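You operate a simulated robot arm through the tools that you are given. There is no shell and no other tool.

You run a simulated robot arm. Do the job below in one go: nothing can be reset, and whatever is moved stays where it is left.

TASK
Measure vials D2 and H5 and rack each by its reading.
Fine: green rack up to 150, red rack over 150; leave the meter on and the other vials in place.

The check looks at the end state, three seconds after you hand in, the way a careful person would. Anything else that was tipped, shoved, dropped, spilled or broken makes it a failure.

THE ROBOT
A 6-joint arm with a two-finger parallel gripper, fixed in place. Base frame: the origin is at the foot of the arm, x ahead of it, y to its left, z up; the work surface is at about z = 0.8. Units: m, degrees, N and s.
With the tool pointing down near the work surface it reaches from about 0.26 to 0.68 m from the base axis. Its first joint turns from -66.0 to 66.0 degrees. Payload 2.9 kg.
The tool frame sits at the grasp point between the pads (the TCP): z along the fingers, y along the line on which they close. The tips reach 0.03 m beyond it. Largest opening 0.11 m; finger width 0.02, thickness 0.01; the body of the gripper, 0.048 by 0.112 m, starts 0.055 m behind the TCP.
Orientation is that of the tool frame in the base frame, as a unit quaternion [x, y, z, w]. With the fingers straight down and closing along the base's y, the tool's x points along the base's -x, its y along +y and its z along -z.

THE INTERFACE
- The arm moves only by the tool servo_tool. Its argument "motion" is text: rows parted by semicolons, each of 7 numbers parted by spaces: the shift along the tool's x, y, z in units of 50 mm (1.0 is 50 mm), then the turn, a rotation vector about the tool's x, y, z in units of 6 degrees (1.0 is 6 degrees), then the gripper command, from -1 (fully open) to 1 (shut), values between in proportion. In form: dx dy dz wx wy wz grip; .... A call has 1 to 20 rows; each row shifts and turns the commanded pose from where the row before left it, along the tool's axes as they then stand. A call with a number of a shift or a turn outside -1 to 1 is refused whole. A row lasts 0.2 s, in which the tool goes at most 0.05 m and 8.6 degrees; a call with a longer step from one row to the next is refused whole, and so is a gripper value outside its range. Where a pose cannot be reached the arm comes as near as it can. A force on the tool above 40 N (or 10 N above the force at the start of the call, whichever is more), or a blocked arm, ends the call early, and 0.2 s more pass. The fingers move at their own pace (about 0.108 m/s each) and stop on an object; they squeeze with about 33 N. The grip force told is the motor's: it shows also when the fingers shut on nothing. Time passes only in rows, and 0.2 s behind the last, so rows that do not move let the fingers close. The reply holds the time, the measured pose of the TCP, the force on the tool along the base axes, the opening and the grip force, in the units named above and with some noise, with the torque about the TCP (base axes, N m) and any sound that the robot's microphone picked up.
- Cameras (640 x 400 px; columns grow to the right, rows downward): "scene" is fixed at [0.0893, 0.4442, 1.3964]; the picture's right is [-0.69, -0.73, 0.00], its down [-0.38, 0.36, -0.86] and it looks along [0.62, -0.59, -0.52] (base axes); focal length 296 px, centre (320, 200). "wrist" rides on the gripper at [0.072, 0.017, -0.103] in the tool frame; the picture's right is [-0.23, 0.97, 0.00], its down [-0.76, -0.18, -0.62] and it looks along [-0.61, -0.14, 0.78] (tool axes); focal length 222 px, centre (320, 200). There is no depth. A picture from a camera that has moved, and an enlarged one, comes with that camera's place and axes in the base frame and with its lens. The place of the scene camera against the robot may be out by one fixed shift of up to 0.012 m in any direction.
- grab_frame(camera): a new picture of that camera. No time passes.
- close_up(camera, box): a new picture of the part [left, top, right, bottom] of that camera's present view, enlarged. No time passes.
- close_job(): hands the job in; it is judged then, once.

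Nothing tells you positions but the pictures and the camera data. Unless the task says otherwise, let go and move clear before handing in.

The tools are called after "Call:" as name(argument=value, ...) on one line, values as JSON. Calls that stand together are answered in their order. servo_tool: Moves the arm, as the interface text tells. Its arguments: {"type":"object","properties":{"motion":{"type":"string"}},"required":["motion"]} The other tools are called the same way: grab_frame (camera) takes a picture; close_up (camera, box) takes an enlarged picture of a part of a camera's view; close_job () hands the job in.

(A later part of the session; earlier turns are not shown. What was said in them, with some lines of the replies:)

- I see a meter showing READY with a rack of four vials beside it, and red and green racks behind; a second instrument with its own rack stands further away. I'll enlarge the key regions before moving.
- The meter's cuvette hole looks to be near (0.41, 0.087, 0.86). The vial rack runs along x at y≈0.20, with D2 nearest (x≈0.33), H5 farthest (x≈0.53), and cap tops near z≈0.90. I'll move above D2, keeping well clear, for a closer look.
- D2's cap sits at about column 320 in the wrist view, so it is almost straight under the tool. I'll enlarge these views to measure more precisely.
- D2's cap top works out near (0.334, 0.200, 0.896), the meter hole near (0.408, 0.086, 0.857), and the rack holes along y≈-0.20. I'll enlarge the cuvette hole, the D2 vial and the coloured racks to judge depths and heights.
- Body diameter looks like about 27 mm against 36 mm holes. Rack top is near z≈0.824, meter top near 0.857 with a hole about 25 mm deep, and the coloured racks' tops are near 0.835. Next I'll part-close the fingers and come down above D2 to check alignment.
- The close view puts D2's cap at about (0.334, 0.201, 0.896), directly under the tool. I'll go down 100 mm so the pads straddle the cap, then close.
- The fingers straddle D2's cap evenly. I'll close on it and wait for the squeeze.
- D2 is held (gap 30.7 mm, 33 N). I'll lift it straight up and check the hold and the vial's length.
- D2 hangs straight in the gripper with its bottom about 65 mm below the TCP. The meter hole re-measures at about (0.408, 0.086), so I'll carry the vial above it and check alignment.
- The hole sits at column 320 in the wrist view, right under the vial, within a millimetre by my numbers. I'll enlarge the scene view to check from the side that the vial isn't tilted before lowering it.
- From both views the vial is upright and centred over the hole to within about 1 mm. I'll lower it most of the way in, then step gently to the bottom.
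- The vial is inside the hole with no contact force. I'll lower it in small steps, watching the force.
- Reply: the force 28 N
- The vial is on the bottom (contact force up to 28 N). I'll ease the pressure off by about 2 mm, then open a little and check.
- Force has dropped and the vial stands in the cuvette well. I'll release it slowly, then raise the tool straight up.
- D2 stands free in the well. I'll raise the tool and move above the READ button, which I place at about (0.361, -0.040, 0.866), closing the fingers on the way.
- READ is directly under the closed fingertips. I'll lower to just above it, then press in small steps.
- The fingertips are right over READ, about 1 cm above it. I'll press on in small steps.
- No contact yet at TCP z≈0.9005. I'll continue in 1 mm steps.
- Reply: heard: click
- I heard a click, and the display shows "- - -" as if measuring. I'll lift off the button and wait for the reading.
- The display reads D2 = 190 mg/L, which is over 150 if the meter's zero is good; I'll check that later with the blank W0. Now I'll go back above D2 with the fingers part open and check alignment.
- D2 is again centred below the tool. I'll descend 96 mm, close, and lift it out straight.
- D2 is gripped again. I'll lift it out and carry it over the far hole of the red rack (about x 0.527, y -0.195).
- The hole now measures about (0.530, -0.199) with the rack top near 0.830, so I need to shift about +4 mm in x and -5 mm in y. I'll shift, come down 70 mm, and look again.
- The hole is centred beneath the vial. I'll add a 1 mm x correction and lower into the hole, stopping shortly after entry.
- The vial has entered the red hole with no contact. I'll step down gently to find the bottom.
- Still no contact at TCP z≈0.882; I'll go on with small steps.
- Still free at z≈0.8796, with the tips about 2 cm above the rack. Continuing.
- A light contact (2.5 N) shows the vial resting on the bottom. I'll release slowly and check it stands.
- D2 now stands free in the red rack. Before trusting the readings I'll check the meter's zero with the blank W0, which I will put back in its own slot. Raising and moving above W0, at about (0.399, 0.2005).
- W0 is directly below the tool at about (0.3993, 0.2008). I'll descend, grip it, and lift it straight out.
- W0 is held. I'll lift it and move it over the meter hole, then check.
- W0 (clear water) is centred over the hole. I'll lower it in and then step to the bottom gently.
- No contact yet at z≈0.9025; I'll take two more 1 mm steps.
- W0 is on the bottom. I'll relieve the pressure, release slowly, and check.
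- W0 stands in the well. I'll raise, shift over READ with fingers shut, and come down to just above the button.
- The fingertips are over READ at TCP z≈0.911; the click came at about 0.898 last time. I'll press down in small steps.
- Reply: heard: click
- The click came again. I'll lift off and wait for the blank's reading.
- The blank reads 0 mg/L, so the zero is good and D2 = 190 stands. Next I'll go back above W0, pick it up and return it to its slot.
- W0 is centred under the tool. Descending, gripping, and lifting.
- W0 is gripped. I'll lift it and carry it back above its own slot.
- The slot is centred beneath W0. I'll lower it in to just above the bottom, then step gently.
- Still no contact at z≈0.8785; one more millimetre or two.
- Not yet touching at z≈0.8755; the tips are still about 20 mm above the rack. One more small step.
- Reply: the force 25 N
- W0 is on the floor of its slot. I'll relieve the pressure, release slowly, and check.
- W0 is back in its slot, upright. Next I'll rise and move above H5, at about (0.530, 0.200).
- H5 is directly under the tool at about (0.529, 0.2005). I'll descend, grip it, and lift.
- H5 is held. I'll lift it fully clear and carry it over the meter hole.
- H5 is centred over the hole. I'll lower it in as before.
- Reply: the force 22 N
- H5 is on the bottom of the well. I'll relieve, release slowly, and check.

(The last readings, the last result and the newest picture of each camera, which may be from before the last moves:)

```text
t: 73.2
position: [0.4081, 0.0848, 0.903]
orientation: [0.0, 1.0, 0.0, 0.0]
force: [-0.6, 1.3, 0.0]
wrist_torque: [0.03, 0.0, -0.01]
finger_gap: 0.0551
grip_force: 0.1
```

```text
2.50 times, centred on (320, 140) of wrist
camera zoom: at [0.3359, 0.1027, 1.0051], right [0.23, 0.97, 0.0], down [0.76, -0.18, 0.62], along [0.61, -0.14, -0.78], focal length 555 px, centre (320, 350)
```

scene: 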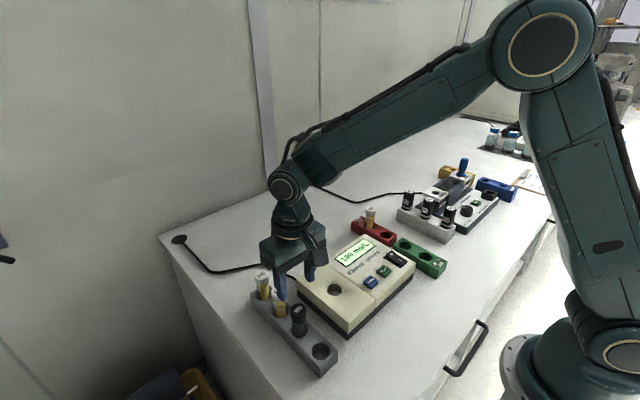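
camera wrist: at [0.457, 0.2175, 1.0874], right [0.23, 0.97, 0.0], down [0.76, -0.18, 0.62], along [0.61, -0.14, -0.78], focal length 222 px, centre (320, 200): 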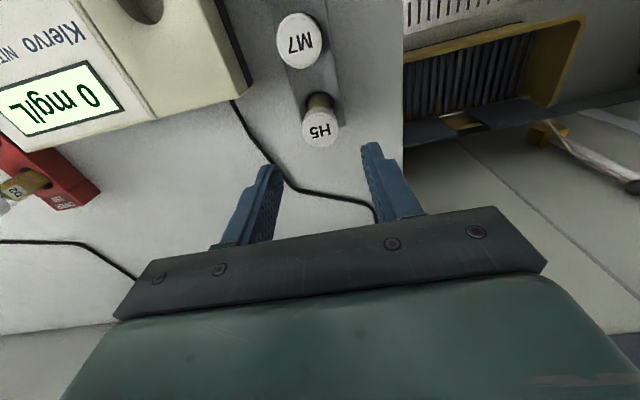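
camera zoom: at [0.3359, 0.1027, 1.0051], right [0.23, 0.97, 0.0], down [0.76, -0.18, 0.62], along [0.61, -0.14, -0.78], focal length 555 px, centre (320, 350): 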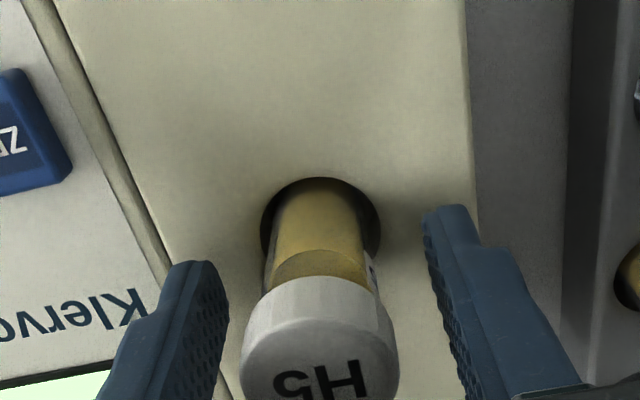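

H5 stands in the well. I'll move to READ as before, stopping just above the button.

Call:
servo_tool(motion="0 0 -0.5 0 0 0 0; 0 0 -0.8 0 0 0 0; 0 0 -0.7 0 0 0 0; 0.2375 -0.6275 0 0 0 0 0; 0.2375 -0.6275 0 0 0 0 0.5; 0.2375 -0.6275 0 0 0 0 1; 0.2375 -0.6275 0 0 0 0 1; 0 0 0 0 0 0 1; 0 0 0 0 0 0 1; 0 0 0.6 0 0 0 1; 0 0 0.6 0 0 0 1; 0 0 0.45 0 0 0 1; 0 0 0.2 0 0 0 1; 0 0 0 0 0 0 1")

Call:
close_up(camera="wrist", box=[220, 80, 420, 220])

```text
t: 76.2
position: [0.362, -0.0404, 0.9109]
orientation: [0.0, 1.0, 0.0, 0.0]
force: [-0.1, -0.4, -0.2]
wrist_torque: [0.0, 0.0, 0.05]
finger_gap: 0.0
grip_force: 32.8
```

```text
2.86 times, centred on (320, 150) of wrist
camera zoom: at [0.2878, -0.0222, 1.0122], right [0.23, 0.97, 0.0], down [0.76, -0.18, 0.62], along [0.61, -0.14, -0.78], focal length 635 px, centre (320, 343)
```

zoom: 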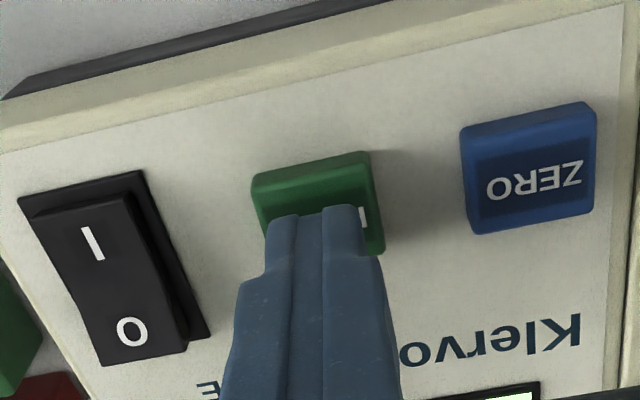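

The fingertips are over READ again. Pressing in small steps.

Call:
servo_tool(motion="0 0 0.08 0 0 0 1; 0 0 0.08 0 0 0 1; 0 0 0.04 0 0 0 1; 0 0 0.02 0 0 0 1; 0 0 0 0 0 0 1")

Call:
servo_tool(motion="0 0 0.02 0 0 0 1; 0 0 0.01 0 0 0 1; 0 0 0 0 0 0 1")

```text
t: 77.4
position: [0.3617, -0.0398, 0.8998]
orientation: [0.0, 1.0, 0.0, 0.0]
force: [1.1, 0.9, 1.4]
wrist_torque: [0.03, -0.04, 0.01]
finger_gap: 0.0
grip_force: 32.6
heard: click
```

```text
t: 78.2
position: [0.3598, -0.0402, 0.8978]
orientation: [-0.001, 1.0, 0.001, 0.0]
force: [-0.3, 0.4, 2.3]
wrist_torque: [-0.02, 0.03, 0.0]
finger_gap: 0.0002
grip_force: 32.8
```

The click was heard on the first press. I'll lift off and wait for the reading.

Call:
servo_tool(motion="0 0 -0.2 0 0 0 1; 0 0 -0.5 0 0 0 1; 0 0 -0.6 0 0 0 1; 0 0 -0.76 0 0 0 1; 0 0 0 0 0 0 1; 0 0 0 0 0 0 1; 0 0 0 0 0 0 1; 0 0 0 0 0 0 1; 0 0 0 0 0 0 1; 0 0 0 0 0 0 1")

Call:
close_up(camera="scene", box=[310, 210, 430, 310])

```text
t: 80.4
position: [0.3617, -0.0409, 1.0006]
orientation: [-0.001, 1.0, 0.0, 0.001]
force: [0.8, 0.2, 0.0]
wrist_torque: [-0.02, -0.02, -0.01]
finger_gap: 0.0
grip_force: 33.5
```

```text
4.00 times, centred on (370, 260) of scene
camera zoom: at [0.0893, 0.4442, 1.3964], right [-0.69, -0.73, 0.0], down [-0.38, 0.36, -0.86], along [0.62, -0.59, -0.52], focal length 1182 px, centre (120, -40)
```

zoom: 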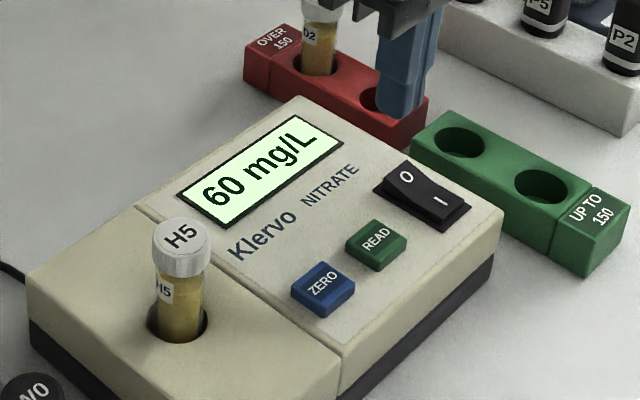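

H5 reads 60 mg/L, so it goes to the green rack. There's a clipboard on the bench that mentions H5, so I'll look at it in case it matters, and also move back above H5.

Call:
close_up(camera="scene", box=[505, 160, 575, 205])

Call:
servo_tool(motion="-0.2375 0.6275 0 0 0 0 0.5; -0.2375 0.6275 0 0 0 0 0; -0.2375 0.6275 0 0 0 0 0; -0.2375 0.6275 0 0 0 0 0; 0 0 0 0 0 0 0; 0 0 0 0 0 0 0")

Call:
close_up(camera="wrist", box=[220, 60, 420, 200])

```text
8.89 times, centred on (540, 182) of scene
camera zoom: at [0.0893, 0.4442, 1.3964], right [-0.69, -0.73, 0.0], down [-0.38, 0.36, -0.86], along [0.62, -0.59, -0.52], focal length 2627 px, centre (-1636, 356)
```

zoom: 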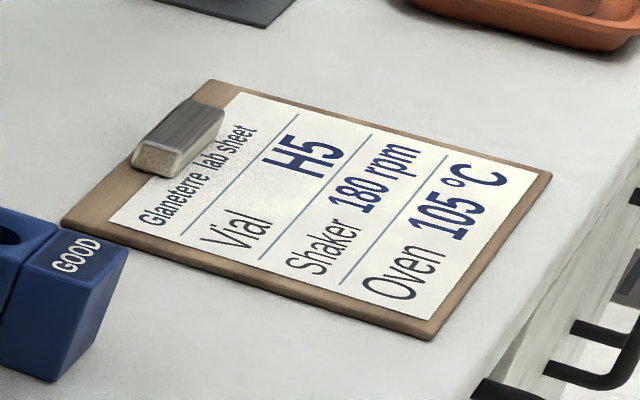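

```text
t: 81.8
position: [0.4091, 0.0859, 1.001]
orientation: [0.001, 1.0, 0.0, 0.001]
force: [0.7, 0.3, 0.4]
wrist_torque: [0.01, 0.01, -0.03]
finger_gap: 0.055
grip_force: 0.2
```

```text
2.86 times, centred on (320, 130) of wrist
camera zoom: at [0.3353, 0.103, 1.1029], right [0.23, 0.97, 0.0], down [0.76, -0.18, 0.62], along [0.61, -0.14, -0.78], focal length 635 px, centre (320, 400)
```

zoom: 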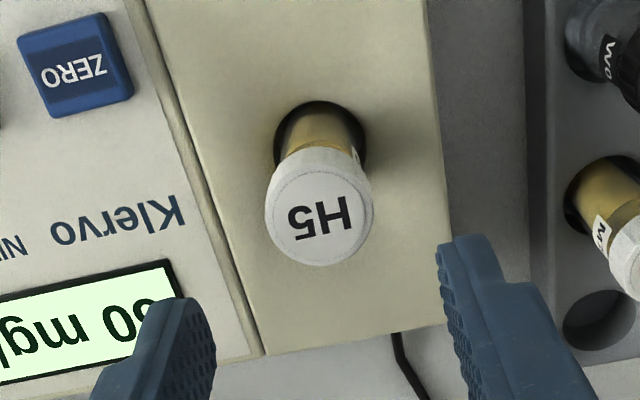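

The clipboard is just a lab sheet for other equipment and doesn't change anything. H5 is centred below, so I'll descend and grip it.

Call:
servo_tool(motion="0 0 0.5 0 0 0 0; 0 0 0.6 0 0 0 0; 0 0 0.5 0 0 0 0; 0 0 0.36 0 0 0 0; 0 0 0 0 0 0 0; 0 0 0 0 0 0 0.3; 0 0 0 0 0 0 1; 0 0 0 0 0 0 1; 0 0 0 0 0 0 1")

```text
t: 83.8
position: [0.4082, 0.0865, 0.9017]
orientation: [0.0, 1.0, 0.0, 0.0]
force: [-0.5, 0.2, -0.6]
wrist_torque: [0.02, 0.01, 0.03]
finger_gap: 0.0309
grip_force: 32.7
```

H5 is gripped. I'll lift it and carry it over the green rack's hole at about (0.3975, -0.199).

Call:
servo_tool(motion="0 0 -0.4 0 0 0 1; 0 0 -0.8 0 0 0 1; 0 0 -1 0 0 0 1; 0.03 -0.8143 0 0 0 0 1; 0.03 -0.8143 0 0 0 0 1; 0.03 -0.8143 0 0 0 0 1; 0.03 -0.8143 0 0 0 0 1; 0.03 -0.8143 0 0 0 0 1; 0.03 -0.8143 0 0 0 0 1; 0.03 -0.8143 0 0 0 0 1; 0 0 0 0 0 0 1; 0 0 0 0 0 0 1")

Call:
grab_frame(camera="wrist")

Call:
close_up(camera="wrist", box=[220, 60, 420, 200])

Call:
close_up(camera="scene", box=[330, 180, 470, 290])

```text
t: 86.4
position: [0.3982, -0.1991, 1.0112]
orientation: [0.0, 1.0, 0.0, 0.0]
force: [-0.2, -0.3, -0.5]
wrist_torque: [0.0, 0.01, 0.0]
finger_gap: 0.0311
grip_force: 33.0
```

```text
taken
camera wrist: at [0.3252, -0.1819, 1.1143], right [0.23, 0.97, 0.0], down [0.76, -0.18, 0.62], along [0.61, -0.14, -0.78], focal length 222 px, centre (320, 200)
```

wrist: 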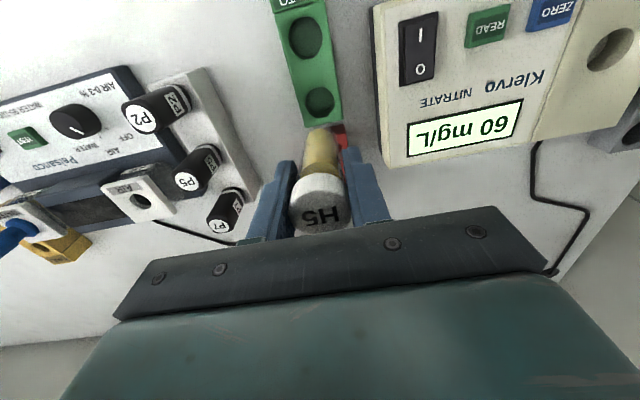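

```text
2.86 times, centred on (320, 130) of wrist
camera zoom: at [0.3252, -0.1819, 1.1143], right [0.23, 0.97, 0.0], down [0.76, -0.18, 0.62], along [0.61, -0.14, -0.78], focal length 635 px, centre (320, 400)
```

zoom: 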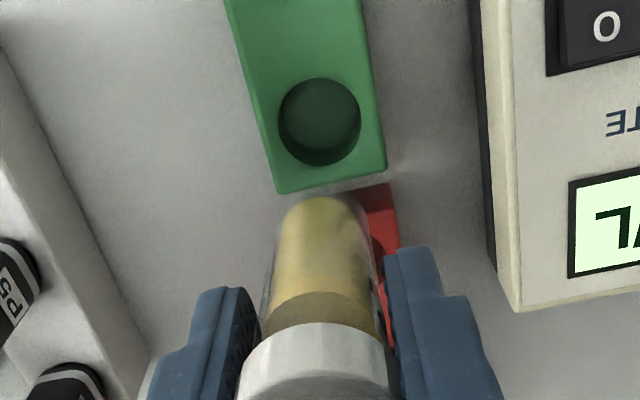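

```text
3.64 times, centred on (400, 235) of scene
camera zoom: at [0.0893, 0.4442, 1.3964], right [-0.69, -0.73, 0.0], down [-0.38, 0.36, -0.86], along [0.62, -0.59, -0.52], focal length 1075 px, centre (29, 73)
```

zoom: 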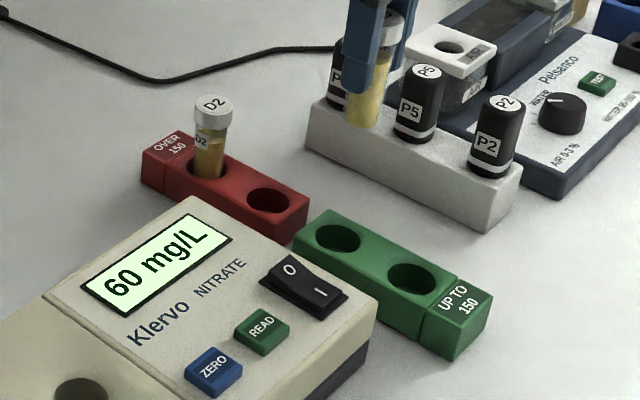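

The hole is under the vial within about 1 mm. I'll nudge 1 mm in x, lower 70 mm, and look again.

Call:
servo_tool(motion="-0.025 -0.005 0 0 0 0 1; 0 0 0.5 0 0 0 1; 0 0 0.5 0 0 0 1; 0 0 0.4 0 0 0 1; 0 0 0 0 0 0 1; 0 0 0 0 0 0 1")

Call:
close_up(camera="wrist", box=[220, 60, 420, 200])

Call:
close_up(camera="scene", box=[350, 190, 450, 270])

```text
t: 87.8
position: [0.3993, -0.1999, 0.9415]
orientation: [0.0, 1.0, 0.0, 0.0]
force: [-1.3, 0.0, -0.5]
wrist_torque: [0.0, -0.02, 0.01]
finger_gap: 0.0307
grip_force: 32.8
```

```text
2.86 times, centred on (320, 130) of wrist
camera zoom: at [0.3261, -0.1827, 1.0443], right [0.23, 0.97, 0.0], down [0.76, -0.18, 0.62], along [0.61, -0.14, -0.78], focal length 635 px, centre (320, 400)
```

zoom: 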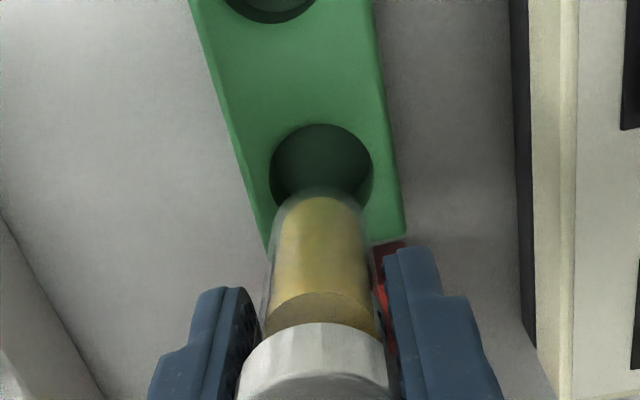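

```text
5.00 times, centred on (400, 230) of scene
camera zoom: at [0.0893, 0.4442, 1.3964], right [-0.69, -0.73, 0.0], down [-0.38, 0.36, -0.86], along [0.62, -0.59, -0.52], focal length 1478 px, centre (-80, 50)
```

zoom: 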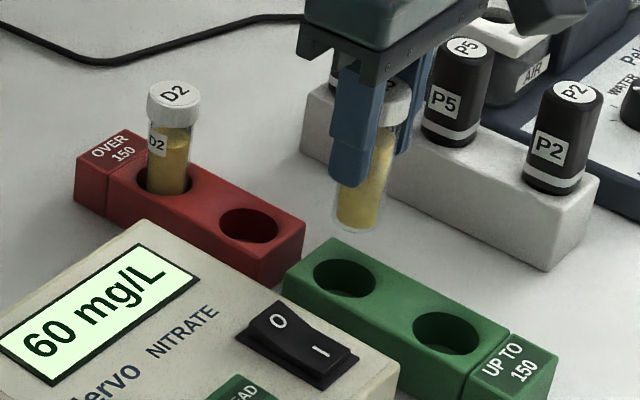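

Both views show H5 centred over the green hole. I'll lower it in to just above the bottom.

Call:
servo_tool(motion="0 0 0.3 0 0 0 1; 0 0 0.3 0 0 0 1; 0 0 0.2 0 0 0 1; 0 0 0.2 0 0 0 1; 0 0 0.1 0 0 0 1; 0 0 0.1 0 0 0 1; 0 0 0 0 0 0 1")

Call:
close_up(camera="wrist", box=[220, 60, 420, 200])

Call:
close_up(camera="scene", box=[350, 190, 450, 270])

```text
t: 89.4
position: [0.3993, -0.1994, 0.8826]
orientation: [0.0, 1.0, 0.0, 0.0]
force: [-0.6, -0.2, -0.6]
wrist_torque: [-0.02, 0.02, 0.03]
finger_gap: 0.0308
grip_force: 32.7
```

```text
2.86 times, centred on (320, 130) of wrist
camera zoom: at [0.326, -0.1818, 0.9849], right [0.23, 0.97, 0.0], down [0.76, -0.18, 0.62], along [0.61, -0.14, -0.78], focal length 635 px, centre (320, 400)
```

zoom: 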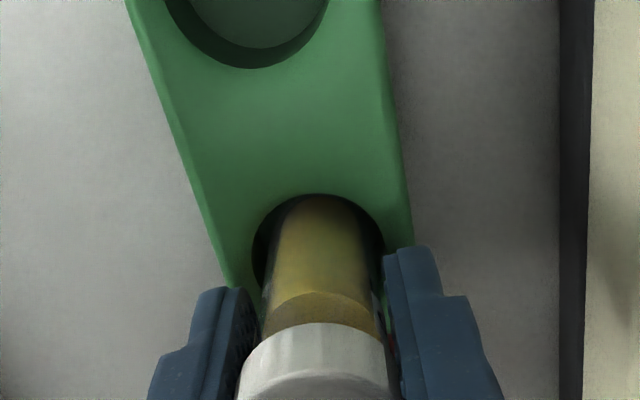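

```text
5.00 times, centred on (400, 230) of scene
camera zoom: at [0.0893, 0.4442, 1.3964], right [-0.69, -0.73, 0.0], down [-0.38, 0.36, -0.86], along [0.62, -0.59, -0.52], focal length 1478 px, centre (-80, 50)
```

zoom: 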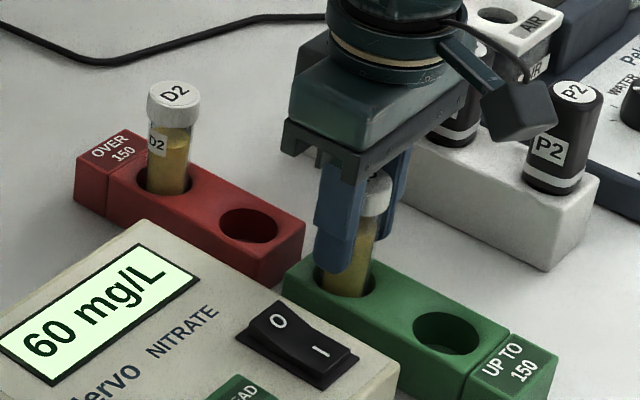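

H5 is inside the green hole with no contact. I'll step down gently.

Call:
servo_tool(motion="0 0 0.03 0 0 0 1; 0 0 0.03 0 0 0 1; 0 0 0 0 0 0 1")

```text
t: 90.2
position: [0.3994, -0.1992, 0.8813]
orientation: [0.0, 1.0, 0.0, 0.001]
force: [0.5, 0.0, 0.1]
wrist_torque: [-0.02, 0.02, -0.01]
finger_gap: 0.0308
grip_force: 33.2
```

Call:
servo_tool(motion="0 0 0.02 0 0 0 1; 0 0 0.02 0 0 0 1; 0 0 0 0 0 0 1")

```text
t: 91.0
position: [0.4, -0.1998, 0.8777]
orientation: [0.0, 1.0, -0.001, 0.0]
force: [-0.5, -0.4, 0.8]
wrist_torque: [-0.01, -0.02, -0.04]
finger_gap: 0.0307
grip_force: 33.1
```

Call:
servo_tool(motion="0 0 0.015 0 0 0 1; 0 0 0.015 0 0 0 1; 0 0 0 0 0 0 1")

```text
t: 91.8
position: [0.3978, -0.1993, 0.8768]
orientation: [0.001, 1.0, 0.0, 0.0]
force: [0.1, -0.3, 0.1]
wrist_torque: [0.02, -0.02, -0.02]
finger_gap: 0.0307
grip_force: 33.3
```

Not yet touching at z≈0.8765; another millimetre.

Call:
servo_tool(motion="0 0 0.012 0 0 0 1; 0 0 0.012 0 0 0 1; 0 0 0 0 0 0 1")

```text
t: 92.6
position: [0.4002, -0.1988, 0.876]
orientation: [0.001, 1.0, 0.0, 0.001]
force: [-5.1, 1.9, 24.1]
wrist_torque: [0.12, 0.31, -0.03]
finger_gap: 0.0307
grip_force: 33.3
```

H5 is on the floor of the hole. I'll relieve the pressure, release slowly, and check.

Call:
servo_tool(motion="0 0 -0.018 0 0 0 1; 0 0 0 0 0 0 0.4; 0 0 0 0 0 0 0.3; 0 0 0 0 0 0 0.1; 0 0 0 0 0 0 0; 0 0 0 0 0 0 0")

Call:
close_up(camera="wrist", box=[220, 60, 420, 200])

Call:
close_up(camera="scene", box=[350, 190, 450, 270])

```text
t: 94.0
position: [0.4013, -0.2, 0.8755]
orientation: [0.0, 1.0, 0.0, 0.0]
force: [-0.3, -0.8, 0.2]
wrist_torque: [0.04, -0.01, 0.02]
finger_gap: 0.055
grip_force: 0.1
```

```text
2.86 times, centred on (320, 130) of wrist
camera zoom: at [0.3266, -0.1822, 0.9781], right [0.23, 0.97, 0.0], down [0.76, -0.18, 0.62], along [0.61, -0.14, -0.78], focal length 635 px, centre (320, 400)
```

zoom: 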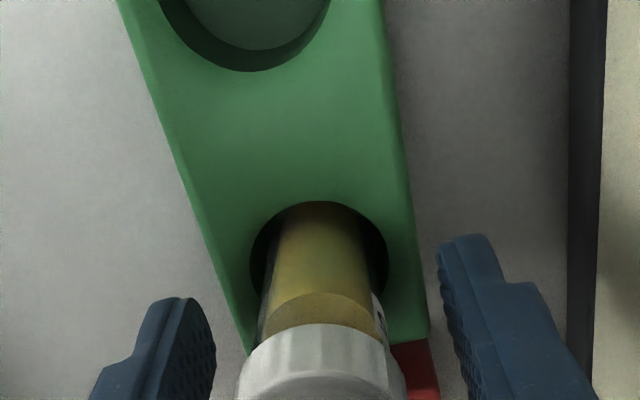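

```text
5.00 times, centred on (400, 230) of scene
camera zoom: at [0.0893, 0.4442, 1.3964], right [-0.69, -0.73, 0.0], down [-0.38, 0.36, -0.86], along [0.62, -0.59, -0.52], focal length 1478 px, centre (-80, 50)
```

zoom: 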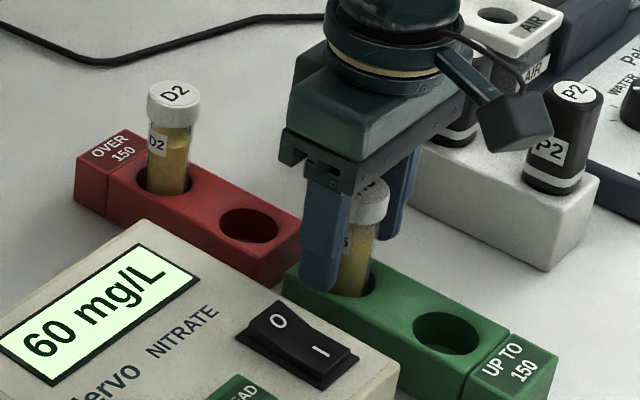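

H5 stands free in the green rack. I'll rise well clear and look over the whole scene.

Call:
servo_tool(motion="0 0 -0.5 0 0 0 0; 0 0 -0.8 0 0 0 0; 0 0 -1 0 0 0 0; 0 0 -1 0 0 0 0; 0 0 -1 0 0 0 0; 0 0.6 -0.6 0 0 0 0; 0 0.8 0 0 0 0 0; 0 0.8 0 0 0 0 0; 0 0 0 0 0 0 0; 0 0 0 0 0 0 0")

Call:
grab_frame(camera="scene")

Call:
close_up(camera="scene", box=[330, 180, 470, 290])

Call:
close_up(camera="scene", box=[235, 240, 395, 380])

Call:
grab_frame(camera="wrist")

```text
t: 96.2
position: [0.3997, -0.0875, 1.1203]
orientation: [0.0, 1.0, 0.001, 0.0]
force: [0.0, 1.2, -0.2]
wrist_torque: [0.01, -0.01, 0.0]
finger_gap: 0.0549
grip_force: 0.0
```

```text
taken
```

scene: 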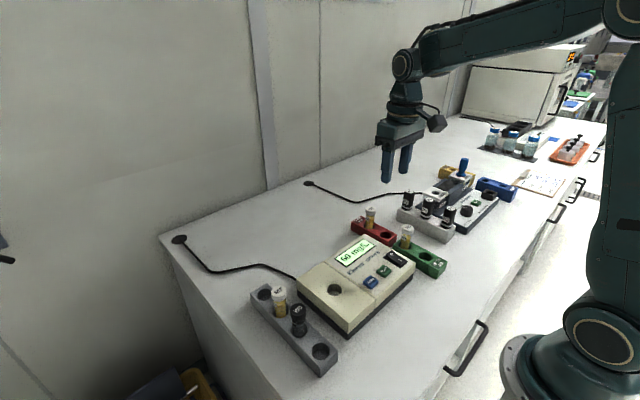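

```text
3.64 times, centred on (400, 235) of scene
camera zoom: at [0.0893, 0.4442, 1.3964], right [-0.69, -0.73, 0.0], down [-0.38, 0.36, -0.86], along [0.62, -0.59, -0.52], focal length 1075 px, centre (29, 73)
```

zoom: 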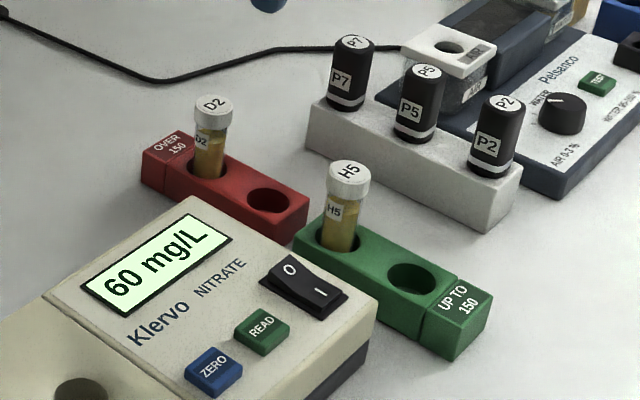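

```text
2.86 times, centred on (315, 310) of scene
camera zoom: at [0.0893, 0.4442, 1.3964], right [-0.69, -0.73, 0.0], down [-0.38, 0.36, -0.86], along [0.62, -0.59, -0.52], focal length 844 px, centre (334, -114)
```

zoom: 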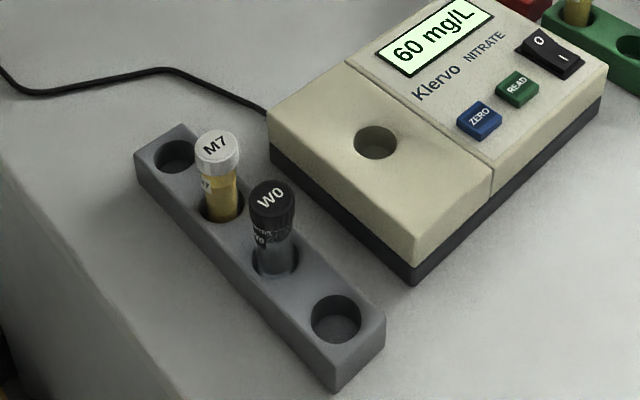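

```text
taken
camera wrist: at [0.3266, -0.0704, 1.2234], right [0.23, 0.97, 0.0], down [0.76, -0.18, 0.62], along [0.61, -0.14, -0.78], focal length 222 px, centre (320, 200)
```

wrist: 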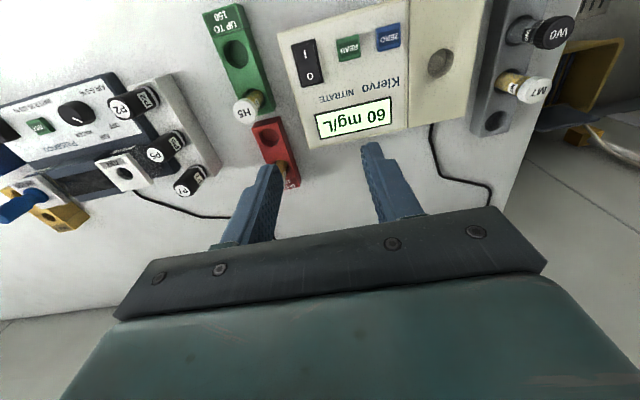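

D2 (190 mg/L) stands in the red rack and H5 (60 mg/L) in the green rack. W0 and M7 are in their slots, the meter is still on, and the arm is clear, so I'm handing the job in.

Call:
close_job()

```text
The job is handed in.
```

Both vials are measured and racked. D2 read 190 mg/L and stands in the red rack; H5 read 60 mg/L and stands in the green rack.

Between the two readings I checked the meter's zero with the blank, W0. It read 0 mg/L, so I did not press ZERO, and I put W0 back in its own slot. I never touched M7, and the meter is still on. The arm is raised clear with nothing in the gripper.

In the final pictures all four vials were upright and nothing else on the bench looked disturbed.
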